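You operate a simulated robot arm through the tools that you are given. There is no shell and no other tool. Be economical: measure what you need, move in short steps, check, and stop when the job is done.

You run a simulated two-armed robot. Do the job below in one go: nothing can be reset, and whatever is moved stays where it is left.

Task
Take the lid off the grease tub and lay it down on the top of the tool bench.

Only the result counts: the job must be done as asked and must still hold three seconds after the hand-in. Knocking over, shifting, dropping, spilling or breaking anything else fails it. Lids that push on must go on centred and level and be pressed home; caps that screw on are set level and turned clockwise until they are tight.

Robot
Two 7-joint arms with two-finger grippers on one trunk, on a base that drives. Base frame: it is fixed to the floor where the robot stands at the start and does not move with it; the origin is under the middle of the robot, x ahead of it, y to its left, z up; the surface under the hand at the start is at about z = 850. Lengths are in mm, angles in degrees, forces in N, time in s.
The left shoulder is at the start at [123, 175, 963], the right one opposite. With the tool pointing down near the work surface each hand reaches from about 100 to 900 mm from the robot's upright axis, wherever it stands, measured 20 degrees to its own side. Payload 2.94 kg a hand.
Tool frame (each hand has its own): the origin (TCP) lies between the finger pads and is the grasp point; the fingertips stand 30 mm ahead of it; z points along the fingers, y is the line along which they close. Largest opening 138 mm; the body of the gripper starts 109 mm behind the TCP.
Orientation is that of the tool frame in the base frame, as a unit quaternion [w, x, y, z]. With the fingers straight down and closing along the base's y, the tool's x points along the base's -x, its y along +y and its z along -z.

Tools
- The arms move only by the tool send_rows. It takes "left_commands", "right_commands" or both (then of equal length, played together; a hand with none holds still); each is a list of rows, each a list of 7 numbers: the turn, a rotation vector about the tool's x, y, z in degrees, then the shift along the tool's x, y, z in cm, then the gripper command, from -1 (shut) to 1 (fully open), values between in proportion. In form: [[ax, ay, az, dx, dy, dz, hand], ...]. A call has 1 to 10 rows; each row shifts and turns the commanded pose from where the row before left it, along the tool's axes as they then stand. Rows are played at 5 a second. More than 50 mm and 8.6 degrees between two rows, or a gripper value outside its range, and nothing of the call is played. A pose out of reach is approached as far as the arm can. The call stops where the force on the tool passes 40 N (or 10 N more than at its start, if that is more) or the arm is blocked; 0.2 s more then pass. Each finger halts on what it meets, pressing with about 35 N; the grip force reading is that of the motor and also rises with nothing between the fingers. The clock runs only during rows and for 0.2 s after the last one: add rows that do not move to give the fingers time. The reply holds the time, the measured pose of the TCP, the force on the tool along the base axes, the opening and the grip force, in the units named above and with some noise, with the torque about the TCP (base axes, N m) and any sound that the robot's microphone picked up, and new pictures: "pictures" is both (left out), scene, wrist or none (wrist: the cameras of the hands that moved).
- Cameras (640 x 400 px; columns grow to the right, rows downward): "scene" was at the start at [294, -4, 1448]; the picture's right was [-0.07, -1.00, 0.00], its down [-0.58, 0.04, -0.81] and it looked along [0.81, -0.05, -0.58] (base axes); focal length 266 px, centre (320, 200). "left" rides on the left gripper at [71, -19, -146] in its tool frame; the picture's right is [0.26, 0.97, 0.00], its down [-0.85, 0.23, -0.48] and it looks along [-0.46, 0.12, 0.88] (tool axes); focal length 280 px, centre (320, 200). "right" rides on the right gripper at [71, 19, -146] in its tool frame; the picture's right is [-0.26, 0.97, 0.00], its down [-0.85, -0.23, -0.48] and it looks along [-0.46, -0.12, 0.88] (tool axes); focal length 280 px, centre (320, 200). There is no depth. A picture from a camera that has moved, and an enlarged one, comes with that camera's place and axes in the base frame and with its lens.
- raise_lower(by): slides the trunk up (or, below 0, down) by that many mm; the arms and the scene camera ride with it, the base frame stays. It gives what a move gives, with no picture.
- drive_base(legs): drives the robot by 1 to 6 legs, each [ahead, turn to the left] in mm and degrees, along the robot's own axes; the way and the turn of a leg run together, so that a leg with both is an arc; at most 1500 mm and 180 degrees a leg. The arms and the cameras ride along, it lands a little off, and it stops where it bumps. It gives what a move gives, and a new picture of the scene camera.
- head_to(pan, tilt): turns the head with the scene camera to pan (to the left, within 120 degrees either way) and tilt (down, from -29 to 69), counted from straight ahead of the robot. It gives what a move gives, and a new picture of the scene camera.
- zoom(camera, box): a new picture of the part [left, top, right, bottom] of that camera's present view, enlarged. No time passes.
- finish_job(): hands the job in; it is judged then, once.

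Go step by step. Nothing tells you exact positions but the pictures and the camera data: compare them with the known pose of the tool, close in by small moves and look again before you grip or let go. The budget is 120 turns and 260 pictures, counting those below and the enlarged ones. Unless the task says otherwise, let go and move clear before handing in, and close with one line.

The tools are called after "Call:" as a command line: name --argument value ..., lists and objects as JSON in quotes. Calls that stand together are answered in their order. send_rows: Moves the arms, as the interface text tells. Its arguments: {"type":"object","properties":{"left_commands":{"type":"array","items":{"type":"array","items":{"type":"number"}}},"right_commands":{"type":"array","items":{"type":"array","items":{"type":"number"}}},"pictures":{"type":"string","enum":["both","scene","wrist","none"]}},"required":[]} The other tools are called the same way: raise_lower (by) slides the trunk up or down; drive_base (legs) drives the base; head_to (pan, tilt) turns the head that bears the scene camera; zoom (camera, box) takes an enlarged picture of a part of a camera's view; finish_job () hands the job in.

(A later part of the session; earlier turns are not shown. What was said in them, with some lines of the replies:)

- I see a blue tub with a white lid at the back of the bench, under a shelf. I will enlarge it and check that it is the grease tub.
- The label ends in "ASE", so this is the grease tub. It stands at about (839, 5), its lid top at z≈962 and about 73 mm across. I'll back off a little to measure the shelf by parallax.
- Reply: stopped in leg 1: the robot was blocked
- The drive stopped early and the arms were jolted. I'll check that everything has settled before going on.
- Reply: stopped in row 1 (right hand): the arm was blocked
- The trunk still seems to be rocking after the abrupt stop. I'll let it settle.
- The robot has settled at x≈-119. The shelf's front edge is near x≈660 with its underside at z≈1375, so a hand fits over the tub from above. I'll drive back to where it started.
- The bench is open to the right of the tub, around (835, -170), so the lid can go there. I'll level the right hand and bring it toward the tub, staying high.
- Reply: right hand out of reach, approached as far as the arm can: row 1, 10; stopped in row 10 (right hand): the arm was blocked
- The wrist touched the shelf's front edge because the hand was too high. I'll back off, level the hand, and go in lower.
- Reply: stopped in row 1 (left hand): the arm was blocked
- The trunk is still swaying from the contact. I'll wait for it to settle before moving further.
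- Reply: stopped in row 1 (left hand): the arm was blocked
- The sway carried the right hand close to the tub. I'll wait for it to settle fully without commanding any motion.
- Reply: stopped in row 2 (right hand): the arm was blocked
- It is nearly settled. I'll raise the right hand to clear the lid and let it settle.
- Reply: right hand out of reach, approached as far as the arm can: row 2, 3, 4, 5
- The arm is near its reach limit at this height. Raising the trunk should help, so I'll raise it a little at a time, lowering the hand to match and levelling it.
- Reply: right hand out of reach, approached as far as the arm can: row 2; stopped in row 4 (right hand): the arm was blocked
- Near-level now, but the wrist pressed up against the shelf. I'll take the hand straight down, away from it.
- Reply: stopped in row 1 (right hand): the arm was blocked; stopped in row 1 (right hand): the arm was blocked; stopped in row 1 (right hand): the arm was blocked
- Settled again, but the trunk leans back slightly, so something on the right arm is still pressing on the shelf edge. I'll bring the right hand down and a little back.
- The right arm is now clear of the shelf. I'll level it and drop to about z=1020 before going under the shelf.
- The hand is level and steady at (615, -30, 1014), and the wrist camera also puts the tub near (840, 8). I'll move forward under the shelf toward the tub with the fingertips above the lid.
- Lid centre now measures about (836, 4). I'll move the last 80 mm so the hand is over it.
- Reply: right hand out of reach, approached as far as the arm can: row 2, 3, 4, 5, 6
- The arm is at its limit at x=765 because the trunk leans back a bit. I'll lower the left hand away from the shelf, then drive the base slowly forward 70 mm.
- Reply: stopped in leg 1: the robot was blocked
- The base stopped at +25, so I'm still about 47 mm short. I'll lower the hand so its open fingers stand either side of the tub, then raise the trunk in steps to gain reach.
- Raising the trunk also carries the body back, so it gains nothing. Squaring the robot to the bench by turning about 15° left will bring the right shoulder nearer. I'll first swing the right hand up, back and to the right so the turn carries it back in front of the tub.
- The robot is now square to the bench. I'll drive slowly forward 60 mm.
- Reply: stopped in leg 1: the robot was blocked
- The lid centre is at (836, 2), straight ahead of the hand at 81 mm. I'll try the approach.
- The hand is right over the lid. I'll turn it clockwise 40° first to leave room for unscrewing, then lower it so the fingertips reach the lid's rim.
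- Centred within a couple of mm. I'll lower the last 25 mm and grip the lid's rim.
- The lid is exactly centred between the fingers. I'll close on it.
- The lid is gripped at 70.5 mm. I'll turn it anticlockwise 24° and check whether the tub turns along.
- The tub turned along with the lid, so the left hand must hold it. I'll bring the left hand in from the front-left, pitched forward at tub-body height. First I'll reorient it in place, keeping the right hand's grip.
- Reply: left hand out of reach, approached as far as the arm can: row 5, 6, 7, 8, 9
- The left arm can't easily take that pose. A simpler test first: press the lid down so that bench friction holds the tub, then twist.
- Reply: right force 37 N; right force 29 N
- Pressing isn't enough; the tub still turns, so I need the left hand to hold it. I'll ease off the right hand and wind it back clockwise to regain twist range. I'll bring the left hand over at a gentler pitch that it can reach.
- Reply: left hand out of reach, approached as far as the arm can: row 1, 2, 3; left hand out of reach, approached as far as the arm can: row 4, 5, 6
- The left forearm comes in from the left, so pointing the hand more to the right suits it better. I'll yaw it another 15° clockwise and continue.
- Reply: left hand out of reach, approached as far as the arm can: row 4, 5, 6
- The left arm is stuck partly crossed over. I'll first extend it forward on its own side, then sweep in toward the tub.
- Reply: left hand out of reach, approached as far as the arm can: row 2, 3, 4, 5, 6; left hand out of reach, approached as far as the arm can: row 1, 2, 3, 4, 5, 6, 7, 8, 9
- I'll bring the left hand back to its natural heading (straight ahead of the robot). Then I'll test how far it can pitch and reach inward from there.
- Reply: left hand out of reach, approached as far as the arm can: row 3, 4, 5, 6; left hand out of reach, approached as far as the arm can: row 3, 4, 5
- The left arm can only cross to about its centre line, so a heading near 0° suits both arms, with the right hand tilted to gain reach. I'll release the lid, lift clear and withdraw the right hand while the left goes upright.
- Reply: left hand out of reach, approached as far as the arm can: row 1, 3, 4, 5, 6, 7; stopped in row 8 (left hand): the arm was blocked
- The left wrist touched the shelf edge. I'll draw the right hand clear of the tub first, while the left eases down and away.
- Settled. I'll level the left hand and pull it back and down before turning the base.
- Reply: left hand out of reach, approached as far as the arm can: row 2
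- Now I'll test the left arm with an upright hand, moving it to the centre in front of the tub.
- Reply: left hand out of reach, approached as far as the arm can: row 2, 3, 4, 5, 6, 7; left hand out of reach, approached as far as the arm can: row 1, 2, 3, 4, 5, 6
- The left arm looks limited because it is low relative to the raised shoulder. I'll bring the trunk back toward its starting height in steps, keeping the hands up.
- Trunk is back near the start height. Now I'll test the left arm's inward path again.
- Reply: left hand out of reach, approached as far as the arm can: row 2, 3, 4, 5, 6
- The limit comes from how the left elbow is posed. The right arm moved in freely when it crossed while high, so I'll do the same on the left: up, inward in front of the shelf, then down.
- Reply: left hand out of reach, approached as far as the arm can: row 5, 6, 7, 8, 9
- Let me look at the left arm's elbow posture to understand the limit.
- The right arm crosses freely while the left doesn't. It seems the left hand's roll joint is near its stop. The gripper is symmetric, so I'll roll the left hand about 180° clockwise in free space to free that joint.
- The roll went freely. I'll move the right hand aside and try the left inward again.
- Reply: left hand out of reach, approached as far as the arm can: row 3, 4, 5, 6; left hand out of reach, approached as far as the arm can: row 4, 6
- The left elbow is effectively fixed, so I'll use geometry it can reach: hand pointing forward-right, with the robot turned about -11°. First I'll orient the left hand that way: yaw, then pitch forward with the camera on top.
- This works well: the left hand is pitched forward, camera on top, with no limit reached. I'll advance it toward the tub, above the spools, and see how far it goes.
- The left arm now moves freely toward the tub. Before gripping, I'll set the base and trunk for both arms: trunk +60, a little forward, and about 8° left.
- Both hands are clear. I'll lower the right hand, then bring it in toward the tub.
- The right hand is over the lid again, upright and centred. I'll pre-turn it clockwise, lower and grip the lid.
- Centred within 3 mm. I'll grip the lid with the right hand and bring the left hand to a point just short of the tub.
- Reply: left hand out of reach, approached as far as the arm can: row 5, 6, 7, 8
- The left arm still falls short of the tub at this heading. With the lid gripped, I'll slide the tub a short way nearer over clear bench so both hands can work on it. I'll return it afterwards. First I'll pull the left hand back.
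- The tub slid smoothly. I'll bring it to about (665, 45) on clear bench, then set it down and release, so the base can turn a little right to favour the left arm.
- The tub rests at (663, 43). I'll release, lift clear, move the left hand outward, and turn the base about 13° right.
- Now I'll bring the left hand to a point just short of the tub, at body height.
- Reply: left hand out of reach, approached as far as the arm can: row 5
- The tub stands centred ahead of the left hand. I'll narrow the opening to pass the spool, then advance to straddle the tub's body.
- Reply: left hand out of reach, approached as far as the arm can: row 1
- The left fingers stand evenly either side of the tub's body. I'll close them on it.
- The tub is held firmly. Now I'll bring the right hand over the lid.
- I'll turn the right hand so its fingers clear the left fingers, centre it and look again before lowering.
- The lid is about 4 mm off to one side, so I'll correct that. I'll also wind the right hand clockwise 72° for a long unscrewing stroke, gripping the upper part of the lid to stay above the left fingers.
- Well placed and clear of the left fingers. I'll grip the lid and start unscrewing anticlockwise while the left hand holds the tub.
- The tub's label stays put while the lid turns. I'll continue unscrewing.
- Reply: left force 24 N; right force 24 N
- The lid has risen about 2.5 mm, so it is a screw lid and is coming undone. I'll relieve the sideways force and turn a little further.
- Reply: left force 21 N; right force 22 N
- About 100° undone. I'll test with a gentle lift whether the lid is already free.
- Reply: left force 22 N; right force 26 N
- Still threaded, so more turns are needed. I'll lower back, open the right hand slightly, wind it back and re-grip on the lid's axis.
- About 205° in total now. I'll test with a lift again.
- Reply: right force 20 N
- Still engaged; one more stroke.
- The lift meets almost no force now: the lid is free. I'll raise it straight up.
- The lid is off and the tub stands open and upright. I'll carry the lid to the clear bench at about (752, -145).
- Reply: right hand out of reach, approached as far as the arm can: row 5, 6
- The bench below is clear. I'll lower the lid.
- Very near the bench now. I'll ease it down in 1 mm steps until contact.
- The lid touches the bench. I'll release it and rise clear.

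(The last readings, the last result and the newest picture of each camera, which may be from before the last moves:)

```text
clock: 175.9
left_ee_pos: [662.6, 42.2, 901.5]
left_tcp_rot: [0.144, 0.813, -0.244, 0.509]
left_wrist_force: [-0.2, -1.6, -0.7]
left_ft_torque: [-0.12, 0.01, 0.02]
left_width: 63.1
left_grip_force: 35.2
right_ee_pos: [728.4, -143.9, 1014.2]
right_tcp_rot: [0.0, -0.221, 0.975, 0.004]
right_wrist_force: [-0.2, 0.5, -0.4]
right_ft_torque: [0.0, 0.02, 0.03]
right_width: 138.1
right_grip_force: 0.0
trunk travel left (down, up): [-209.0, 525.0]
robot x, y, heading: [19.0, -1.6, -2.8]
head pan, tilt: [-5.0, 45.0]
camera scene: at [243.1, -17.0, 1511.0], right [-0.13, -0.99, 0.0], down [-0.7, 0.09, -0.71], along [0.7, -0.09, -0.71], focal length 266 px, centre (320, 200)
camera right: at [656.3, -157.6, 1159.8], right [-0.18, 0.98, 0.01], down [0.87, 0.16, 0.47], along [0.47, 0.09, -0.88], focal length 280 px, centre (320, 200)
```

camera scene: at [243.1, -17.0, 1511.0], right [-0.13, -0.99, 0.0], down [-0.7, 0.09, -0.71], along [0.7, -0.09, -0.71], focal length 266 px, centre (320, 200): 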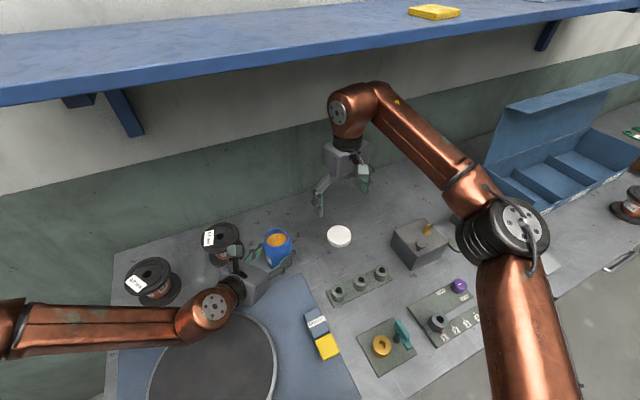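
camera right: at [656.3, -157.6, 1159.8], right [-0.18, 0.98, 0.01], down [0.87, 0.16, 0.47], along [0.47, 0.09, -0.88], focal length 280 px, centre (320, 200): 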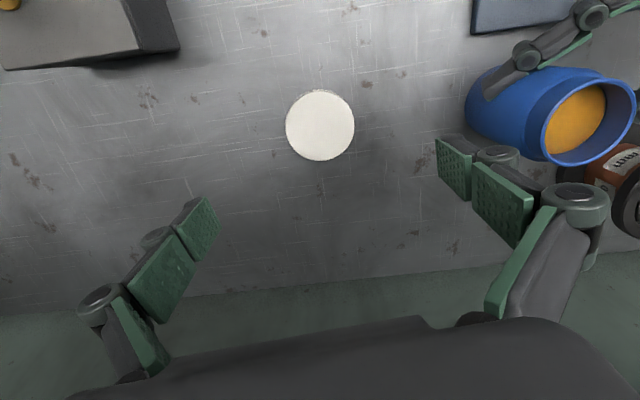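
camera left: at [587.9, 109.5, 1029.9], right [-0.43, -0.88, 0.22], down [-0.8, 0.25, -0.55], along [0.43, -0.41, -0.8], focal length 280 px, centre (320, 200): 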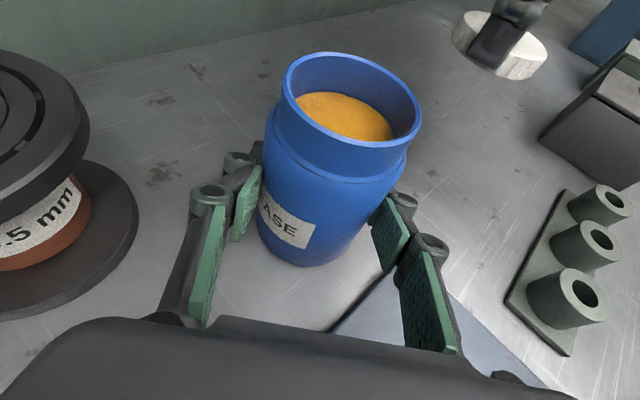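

The lid lies flat on the bench. Now I'll release the tub with the left hand and back straight out.

Call:
send_rows --left_commands '[[0, 0, 0, 0, 0, 0, -0.03], [0, 0, 0, 0, 0, 0, 0.1], [0, 0, 0, 0, 0, 0, 0.4], [0, 0, 0, 0, 0, -1, 0.4], [0, 0, 0, 0, 0, -2, 0.4], [0, 0, 0, 0, 0, -3, 0.4], [0, 0, 0, 0, 0, -3, 0.4], [0, 0, 0, 0, 0, -3, 0.4], [0, 0, 0, 0, 0, -3, 0.4], [0, 0, 0, 0, 0, 0, 0.4]]' --pictures "both"

```text
clock: 178.1
left_ee_pos: [569.3, 121.1, 968.9]
left_tcp_rot: [0.145, 0.814, -0.245, 0.506]
left_wrist_force: [-0.3, 0.1, -0.3]
left_ft_torque: [0.02, -0.01, 0.0]
left_width: 96.8
left_grip_force: 0.0
left hand out of reach, approached as far as the arm can: row 8, 9
right_ee_pos: [729.3, -145.7, 1014.4]
right_tcp_rot: [-0.001, -0.221, 0.975, 0.003]
right_wrist_force: [-0.4, 0.6, 0.0]
right_ft_torque: [0.04, 0.01, 0.01]
right_width: 137.7
right_grip_force: 0.0
trunk travel left (down, up): [-209.0, 525.0]
robot x, y, heading: [22.5, -2.5, -3.0]
head pan, tilt: [-5.0, 45.0]
camera scene: at [243.2, -18.1, 1510.9], right [-0.13, -0.99, 0.0], down [-0.7, 0.09, -0.71], along [0.7, -0.09, -0.71], focal length 266 px, centre (320, 200)
camera left: at [496.1, 188.2, 1097.5], right [-0.43, -0.87, 0.22], down [-0.8, 0.25, -0.55], along [0.43, -0.41, -0.8], focal length 280 px, centre (320, 200)
```

scene: 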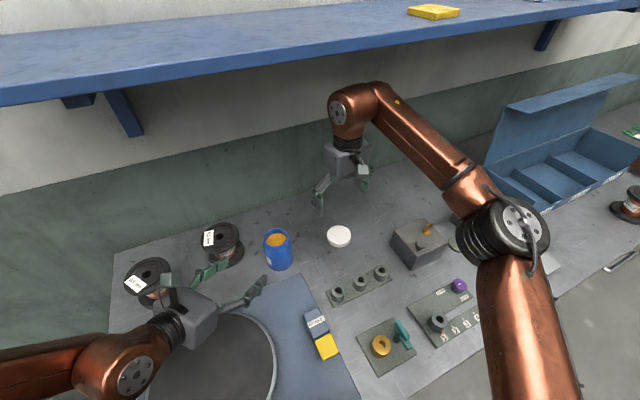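
left: 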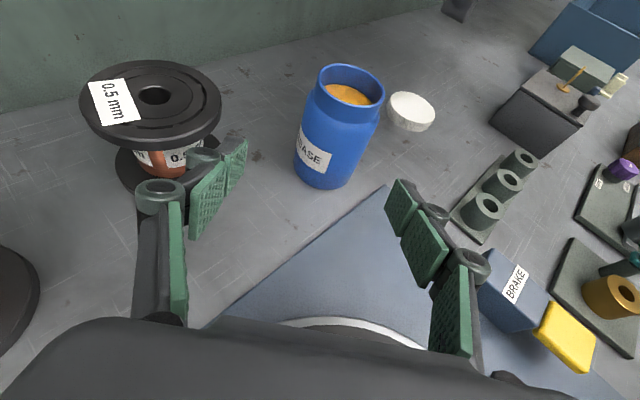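

I'll raise the left hand out of the way, square up the right hand, and turn the base back to put the tub where it stood.

Call:
send_rows --left_commands '[[0, 0, 0, 1.95, -1.7, -2.2, 0.4], [0, 0, 0, 1.95, -1.7, -2.2, 0.4], [0, 0, 0, 1.95, -1.7, -2.2, 0.4], [0, 0, 0, 1.95, -1.7, -2.2, 0.4], [0, 0, 0, 0, 0, 0, 0.4], [0, 0, 0, 0, 0, 0, 0.4], [0, 0, 0, 0, 0, 0, 0.4]]' --right_commands '[[0, 0, 7, 0, 0, -0.4, 1], [0, 0, 7, 0, 0, -0.4, 1], [0, 0, 7, 0, 0, -0.4, 1], [0, 0, 7, 0, 0, -0.4, 1], [0, 0, 0, 2, 0, 0, 1], [0, 0, 0, 2, 0, 0, 1], [0, 0, 0, 0, 0, 0, 1]]' --pictures "none"

Call:
drive_base --legs '[[0, 13]]'

Call:
send_rows --right_commands '[[0, 0, 0, 0, 0, 0, 1], [0, 0, 0, 0, 0, 0, 1]]' --pictures "wrist"

```text
clock: 179.7
left_ee_pos: [570.2, 199.6, 1079.8]
left_tcp_rot: [0.143, 0.814, -0.243, 0.507]
left_wrist_force: [0.3, 0.1, 0.1]
left_ft_torque: [-0.02, -0.01, 0.0]
left_width: 96.3
left_grip_force: 0.1
right_ee_pos: [687.4, -142.0, 1029.3]
right_tcp_rot: [-0.002, 0.021, 1.0, 0.003]
right_wrist_force: [0.6, 0.0, 0.1]
right_ft_torque: [0.01, 0.01, 0.0]
right_width: 138.0
right_grip_force: 0.0
trunk travel left (down, up): [-209.0, 525.0]
robot x, y, heading: [18.7, -0.8, -2.7]
head pan, tilt: [-5.0, 45.0]
```

```text
clock: 180.9
left_ee_pos: [508.2, 320.6, 1079.4]
left_tcp_rot: [0.084, 0.836, -0.147, 0.521]
left_wrist_force: [-0.1, 1.1, 1.1]
left_ft_torque: [-0.02, -0.02, -0.02]
left_width: 96.7
left_grip_force: 0.1
right_ee_pos: [701.0, 15.9, 1030.7]
right_tcp_rot: [-0.001, -0.093, 0.996, 0.002]
right_wrist_force: [0.1, 0.9, 0.8]
right_ft_torque: [-0.05, -0.02, 0.0]
right_width: 138.1
right_grip_force: 0.0
trunk travel left (down, up): [-209.0, 525.0]
robot x, y, heading: [20.3, 2.6, 10.5]
head pan, tilt: [-5.0, 45.0]
camera scene: at [240.5, 35.7, 1511.2], right [0.1, -1.0, 0.0], down [-0.7, -0.07, -0.71], along [0.7, 0.07, -0.71], focal length 266 px, centre (320, 200)
```

scene: 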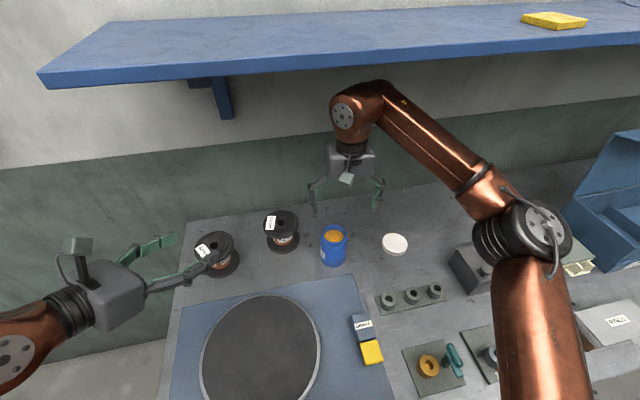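

```text
clock: 181.6
left_ee_pos: [510.0, 318.7, 1079.9]
left_tcp_rot: [0.084, 0.836, -0.148, 0.521]
left_wrist_force: [0.6, 0.3, -0.8]
left_ft_torque: [-0.03, -0.03, 0.02]
left_width: 96.4
left_grip_force: 0.1
right_ee_pos: [702.3, 14.7, 1029.7]
right_tcp_rot: [-0.002, -0.093, 0.996, 0.003]
right_wrist_force: [0.7, -0.3, 0.6]
right_ft_torque: [0.01, -0.04, 0.0]
right_width: 138.1
right_grip_force: 0.2
trunk travel left (down, up): [-209.0, 525.0]
robot x, y, heading: [22.0, -2.1, 10.7]
head pan, tilt: [-5.0, 45.0]
camera right: at [629.3, 19.9, 1175.9], right [0.08, 1.0, 0.0], down [0.88, -0.07, 0.47], along [0.47, -0.03, -0.88], focal length 280 px, centre (320, 200)
```

right: 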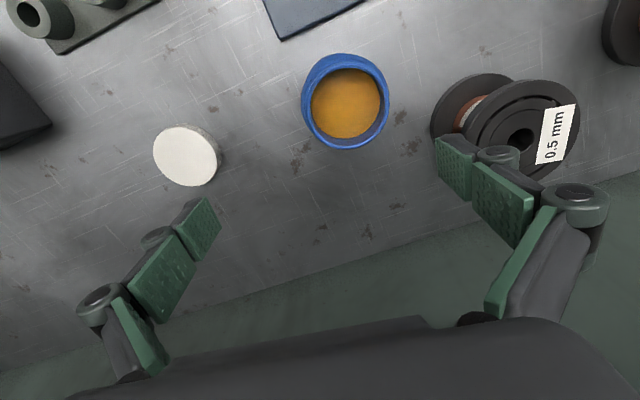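

The tub is at about (665, 39). I'll centre the right hand over it, then lower with the fingers beside its body.

Call:
send_rows --right_commands '[[0, 0, 0, 1.5, 1.5, 0, 1], [0, 0, 0, 1.7, 1.5, 0, 0.7], [0, 0, 0, 0, 0, 0, 0.7], [0, 0, 0, 0, 0, 1.5, 0.7], [0, 0, 0, 0, 0, 0, 0.7], [0, 0, 0, 0, 0, 0, 0.7]]' --pictures "wrist"

```text
clock: 182.9
left_ee_pos: [508.3, 320.1, 1078.8]
left_tcp_rot: [0.085, 0.836, -0.148, 0.521]
left_wrist_force: [-0.9, -0.2, -0.4]
left_ft_torque: [-0.04, 0.01, -0.01]
left_width: 96.4
left_grip_force: 0.0
right_ee_pos: [665.7, 38.6, 1015.9]
right_tcp_rot: [-0.002, -0.093, 0.996, 0.003]
right_wrist_force: [0.1, -0.1, -0.1]
right_ft_torque: [0.01, 0.02, 0.05]
right_width: 117.5
right_grip_force: 0.1
trunk travel left (down, up): [-209.0, 525.0]
robot x, y, heading: [22.2, 0.7, 10.7]
head pan, tilt: [-5.0, 45.0]
camera right: at [592.5, 43.7, 1161.3], right [0.08, 1.0, 0.0], down [0.88, -0.07, 0.47], along [0.47, -0.03, -0.88], focal length 280 px, centre (320, 200)
```

right: 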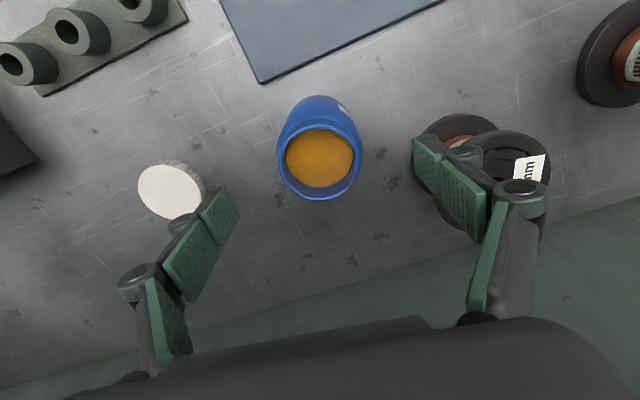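

Call:
send_rows --right_commands '[[0, 0, 0, 0, 0, 2, 0.7], [0, 0, 0, 0, 0, 2, 0.7], [0, 0, 0, 0, 0, 2, 0.7], [0, 0, 0, 0, 0, 2, 0.7], [0, 0, 0, 0, 0, 2, 0.7], [0, 0, 0, 0, 0, 0, 0.3], [0, 0, 0, 0, 0, 0, 0.3], [0, 0, 0, 0, 0, 0, 0.3]]' --pictures "both"

```text
clock: 184.8
left_ee_pos: [508.3, 319.0, 1080.3]
left_tcp_rot: [0.085, 0.836, -0.148, 0.521]
left_wrist_force: [-1.2, -1.0, 0.5]
left_ft_torque: [-0.01, 0.0, -0.01]
left_width: 96.6
left_grip_force: 0.1
right_ee_pos: [663.4, 39.2, 916.0]
right_tcp_rot: [-0.001, -0.094, 0.996, 0.002]
right_wrist_force: [0.0, 0.1, -1.0]
right_ft_torque: [0.02, -0.03, -0.04]
right_width: 89.6
right_grip_force: 0.2
trunk travel left (down, up): [-209.0, 525.0]
robot x, y, heading: [17.5, -3.1, 10.4]
head pan, tilt: [-5.0, 45.0]
camera scene: at [240.8, 34.7, 1511.1], right [0.1, -1.0, 0.0], down [-0.7, -0.07, -0.71], along [0.7, 0.07, -0.71], focal length 266 px, centre (320, 200)
camera right: at [591.2, 44.7, 1061.6], right [0.08, 1.0, 0.0], down [0.88, -0.07, 0.47], along [0.47, -0.03, -0.88], focal length 280 px, centre (320, 200)
```

scene: 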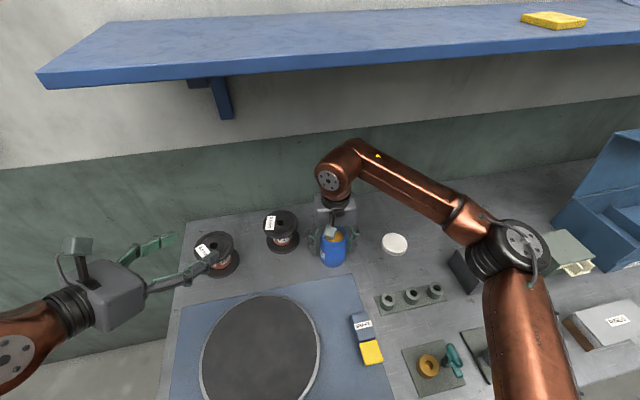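
right: 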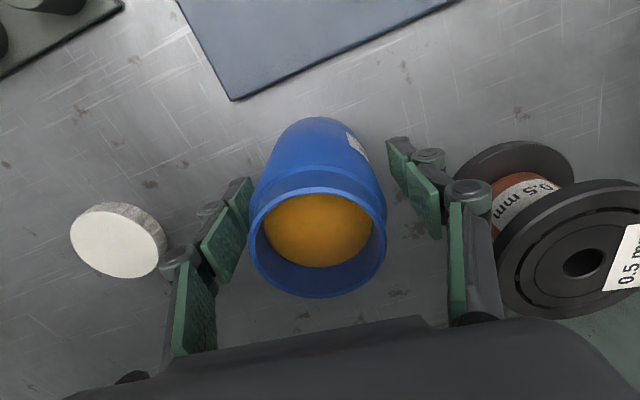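

Fingers are evenly placed. I'll grip the tub's body.

Call:
send_rows --right_commands '[[0, 0, 0, 0, 0, 0, 0.1], [0, 0, 0, 0, 0, 0, -0.1], [0, 0, 0, 0, 0, 0, -1], [0, 0, 0, 0, 0, 0, -1], [0, 0, 0, 0, 0, -0.05, -1], [0, 0, 0, 0, 0, -0.05, -1], [0, 0, 0, 0, 0, 0, -1]]' --pictures "wrist"

```text
clock: 186.3
left_ee_pos: [509.2, 319.8, 1078.4]
left_tcp_rot: [0.084, 0.837, -0.148, 0.521]
left_wrist_force: [1.6, 0.0, 0.1]
left_ft_torque: [-0.01, -0.04, 0.02]
left_width: 96.7
left_grip_force: 0.0
right_ee_pos: [664.6, 39.6, 916.5]
right_tcp_rot: [-0.002, -0.094, 0.996, 0.002]
right_wrist_force: [-1.1, 0.5, -0.3]
right_ft_torque: [0.05, 0.0, 0.02]
right_width: 64.0
right_grip_force: 35.0
trunk travel left (down, up): [-209.0, 525.0]
robot x, y, heading: [18.7, -1.4, 10.4]
head pan, tilt: [-5.0, 45.0]
camera right: at [591.4, 44.4, 1061.9], right [0.08, 1.0, 0.0], down [0.88, -0.07, 0.47], along [0.47, -0.03, -0.88], focal length 280 px, centre (320, 200)
```

right: 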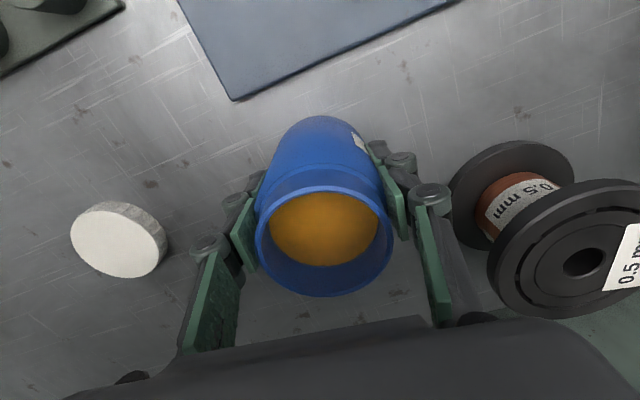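

Held. I'll slide the tub gently back to where it stood.

Call:
send_rows --right_commands '[[0, 0, 0, -0.5, -0.3, -0.05, -1], [0, 0, 0, -1.2, -0.5, 0, -1], [0, 0, 0, -1.2, -0.5, 0, -1], [0, 0, 0, -1.2, -0.5, 0, -1], [0, 0, 0, -1.2, -0.5, 0, -1], [0, 0, 0, -1.2, -0.5, 0, -1], [0, 0, 0, -1.2, -0.5, 0, -1], [0, 0, 0, -1.2, -0.5, 0, -1], [0, 0, 0, -0.6, -0.3, 0, -1], [0, 0, 0, 0, 0, 0, -1]]' --pictures "both"

```text
clock: 188.6
left_ee_pos: [508.8, 319.9, 1079.8]
left_tcp_rot: [0.084, 0.836, -0.148, 0.521]
left_wrist_force: [0.4, -0.2, -1.1]
left_ft_torque: [0.01, -0.02, 0.01]
left_width: 96.4
left_grip_force: 0.1
right_ee_pos: [766.7, 15.8, 916.2]
right_tcp_rot: [-0.002, -0.094, 0.996, 0.002]
right_wrist_force: [0.3, -0.4, 0.5]
right_ft_torque: [0.0, 0.07, 0.01]
right_width: 63.9
right_grip_force: 35.0
trunk travel left (down, up): [-209.0, 525.0]
robot x, y, heading: [15.4, -0.4, 10.4]
head pan, tilt: [-5.0, 45.0]
camera scene: at [241.4, 34.8, 1511.0], right [0.1, -1.0, 0.0], down [-0.7, -0.07, -0.71], along [0.7, 0.07, -0.71], focal length 266 px, centre (320, 200)
camera right: at [693.9, 21.4, 1062.2], right [0.08, 1.0, 0.0], down [0.88, -0.07, 0.47], along [0.47, -0.03, -0.88], focal length 280 px, centre (320, 200)
```

scene: 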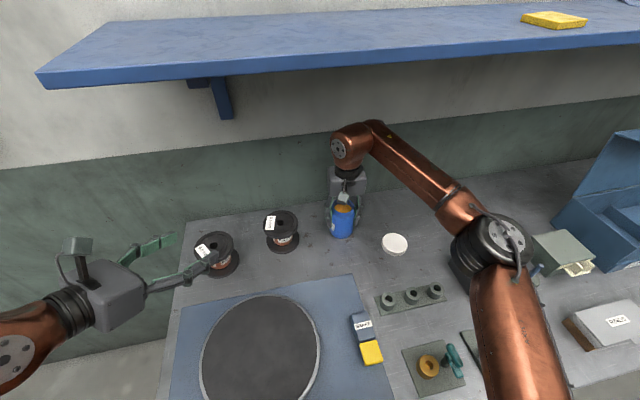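
right: 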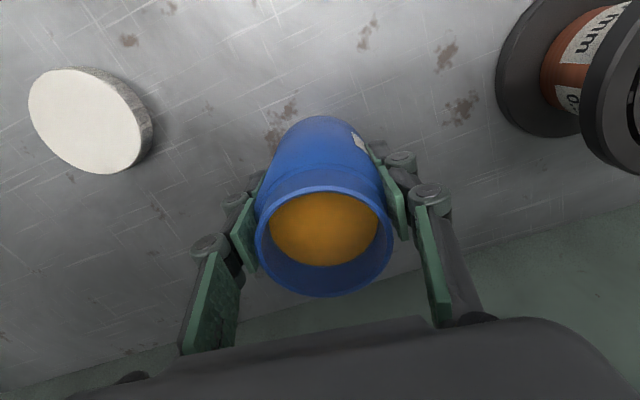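

Call:
send_rows --right_commands '[[0, 0, 0, -0.8, -0.3, 0, -1], [0, 0, 0, -1.2, -0.5, 0, -1], [0, 0, 0, -1.2, -0.5, 0, -1], [0, 0, 0, -1.2, -0.5, 0, -1], [0, 0, 0, -1.2, -0.4, 0, -1], [0, 0, 0, -0.9, -0.35, 0, -1], [0, 0, 0, 0, 0, 0.1, -1], [0, 0, 0, 0, 0, 0, -1]]' --pictures "wrist"

```text
clock: 190.3
left_ee_pos: [509.0, 319.3, 1078.3]
left_tcp_rot: [0.085, 0.836, -0.149, 0.521]
left_wrist_force: [-0.1, 0.0, -0.6]
left_ft_torque: [0.04, -0.03, 0.01]
left_width: 96.7
left_grip_force: 0.1
right_ee_pos: [835.8, 4.6, 915.7]
right_tcp_rot: [0.0, -0.093, 0.996, 0.002]
right_wrist_force: [1.7, -2.0, 2.0]
right_ft_torque: [-0.14, 0.05, 0.04]
right_width: 63.8
right_grip_force: 35.4
trunk travel left (down, up): [-209.0, 525.0]
robot x, y, heading: [23.5, 0.4, 10.3]
head pan, tilt: [-5.0, 45.0]
camera right: at [761.9, 8.7, 1061.8], right [0.08, 1.0, 0.0], down [0.88, -0.07, 0.47], along [0.47, -0.03, -0.88], focal length 280 px, centre (320, 200)
```

right: 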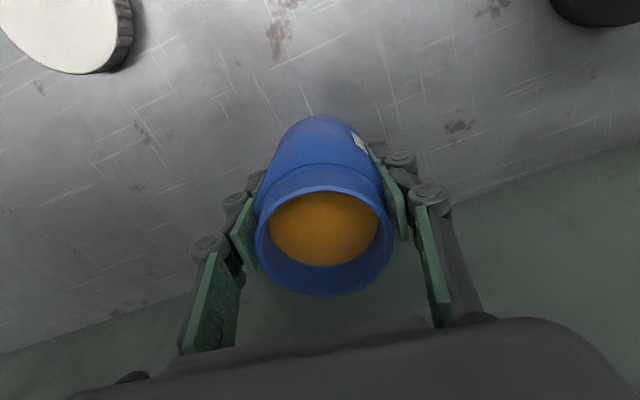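

The tub is back at (836, 4). I'll release it, rise straight up, then withdraw.

Call:
send_rows --right_commands '[[0, 0, 0, 0, 0, 0, 0.0], [0, 0, 0, 0, 0, 0, 0.3], [0, 0, 0, 0, 0, 0, 0.6], [0, 0, 0, 0, 0, 0, 0.6], [0, 0, 0, 0, 0, -1.5, 0.6], [0, 0, 0, 0, 0, -2, 0.6], [0, 0, 0, 0, 0, -2, 0.6], [0, 0, 0, 0, 0, -2, 0.6], [0, 0, 0, 0, 0, -2, 0.6], [0, 0, 0, 0, 0, -1, 0.6]]' --pictures "none"

Call:
send_rows --right_commands '[[0, 0, 0, 1, 0, 0, 0.6], [0, 0, 0, 2, 0, 0, 0.6], [0, 0, 0, 2.5, 0, 0, 0.6], [0, 0, 0, 2.5, 0, 0, 0.6], [0, 0, 0, 2.5, -1, 0, 0.6], [0, 0, 0, 2.5, -1, 0, 0.6], [0, 0, 0, 2, -1, 0, 0.6], [0, 0, 0, 0, 0, 0, 0.6], [0, 0, 0, 0, 0, 0, 0.6]]' --pictures "both"

Call:
zoom --camera "scene" --box '[280, 150, 480, 275]'

```text
clock: 192.6
left_ee_pos: [508.2, 319.6, 1079.7]
left_tcp_rot: [0.084, 0.836, -0.149, 0.521]
left_wrist_force: [0.2, 0.6, -1.1]
left_ft_torque: [0.0, -0.01, 0.03]
left_width: 96.5
left_grip_force: 0.2
right_ee_pos: [831.6, 3.6, 1018.4]
right_tcp_rot: [-0.001, -0.093, 0.996, 0.002]
right_wrist_force: [0.7, -0.1, -0.3]
right_ft_torque: [0.01, 0.01, -0.02]
right_width: 110.3
right_grip_force: 0.1
right hand out of reach, approached as far as the arm can: row 10
trunk travel left (down, up): [-209.0, 525.0]
robot x, y, heading: [18.5, -0.4, 10.6]
head pan, tilt: [-5.0, 45.0]
```

```text
clock: 194.6
left_ee_pos: [508.3, 318.1, 1080.2]
left_tcp_rot: [0.084, 0.836, -0.148, 0.521]
left_wrist_force: [0.8, 0.2, 0.4]
left_ft_torque: [-0.01, -0.03, 0.02]
left_width: 96.7
left_grip_force: 0.1
right_ee_pos: [689.2, -55.5, 1020.0]
right_tcp_rot: [-0.002, -0.093, 0.996, 0.003]
right_wrist_force: [0.6, -0.4, 0.2]
right_ft_torque: [0.0, 0.01, 0.0]
right_width: 110.4
right_grip_force: 0.0
trunk travel left (down, up): [-209.0, 525.0]
robot x, y, heading: [24.4, 1.1, 10.1]
head pan, tilt: [-5.0, 45.0]
camera scene: at [240.8, 34.3, 1511.2], right [0.1, -1.0, 0.0], down [-0.7, -0.07, -0.71], along [0.7, 0.07, -0.71], focal length 266 px, centre (320, 200)
camera right: at [616.6, -50.2, 1165.0], right [0.08, 1.0, 0.0], down [0.88, -0.07, 0.47], along [0.47, -0.03, -0.88], focal length 280 px, centre (320, 200)
```

scene: 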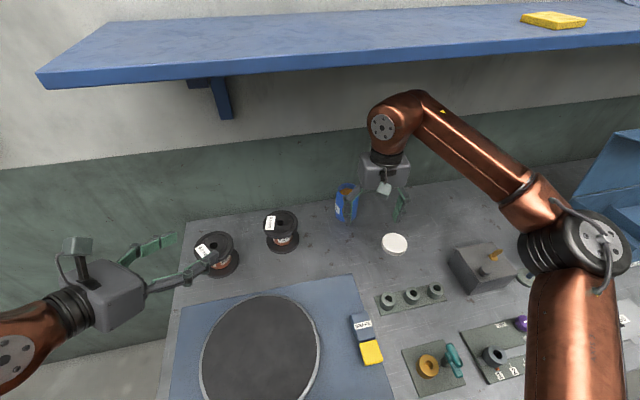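
right: 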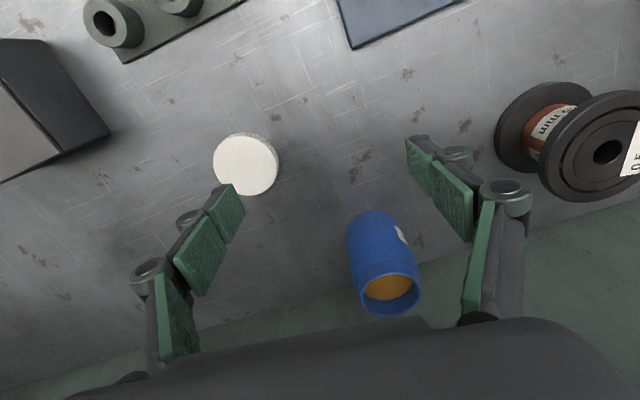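

```text
3.20 times, centred on (380, 212) of scene
camera zoom: at [240.8, 34.3, 1511.2], right [0.1, -1.0, 0.0], down [-0.7, -0.07, -0.71], along [0.7, 0.07, -0.71], focal length 850 px, centre (128, 160)
```

zoom: 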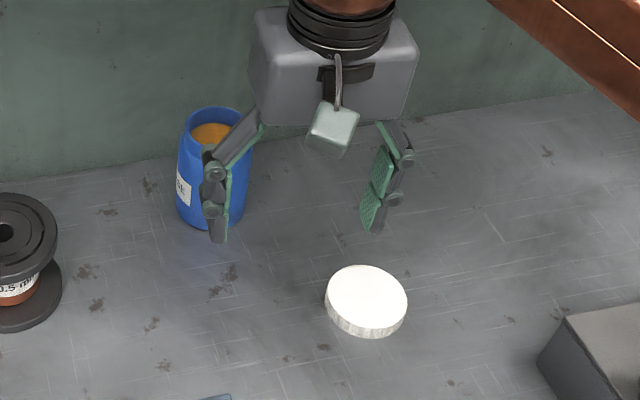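

The lid lies flat on the bench. The open tub is upright back in its place, and both hands are clear, so I'll hand in.

Call:
finish_job

```text
The job is handed in.
```

The grease tub's lid is off and lying flat on the tool bench. The tub is upright and open, with nothing spilled; I had to slide it about 17 cm to unscrew the lid, then put it back within a few mm of where it stood. On the way, the arms bumped the shelf edge a few times and the base was stopped by an obstacle three times. I saw nothing else moved in the pictures.
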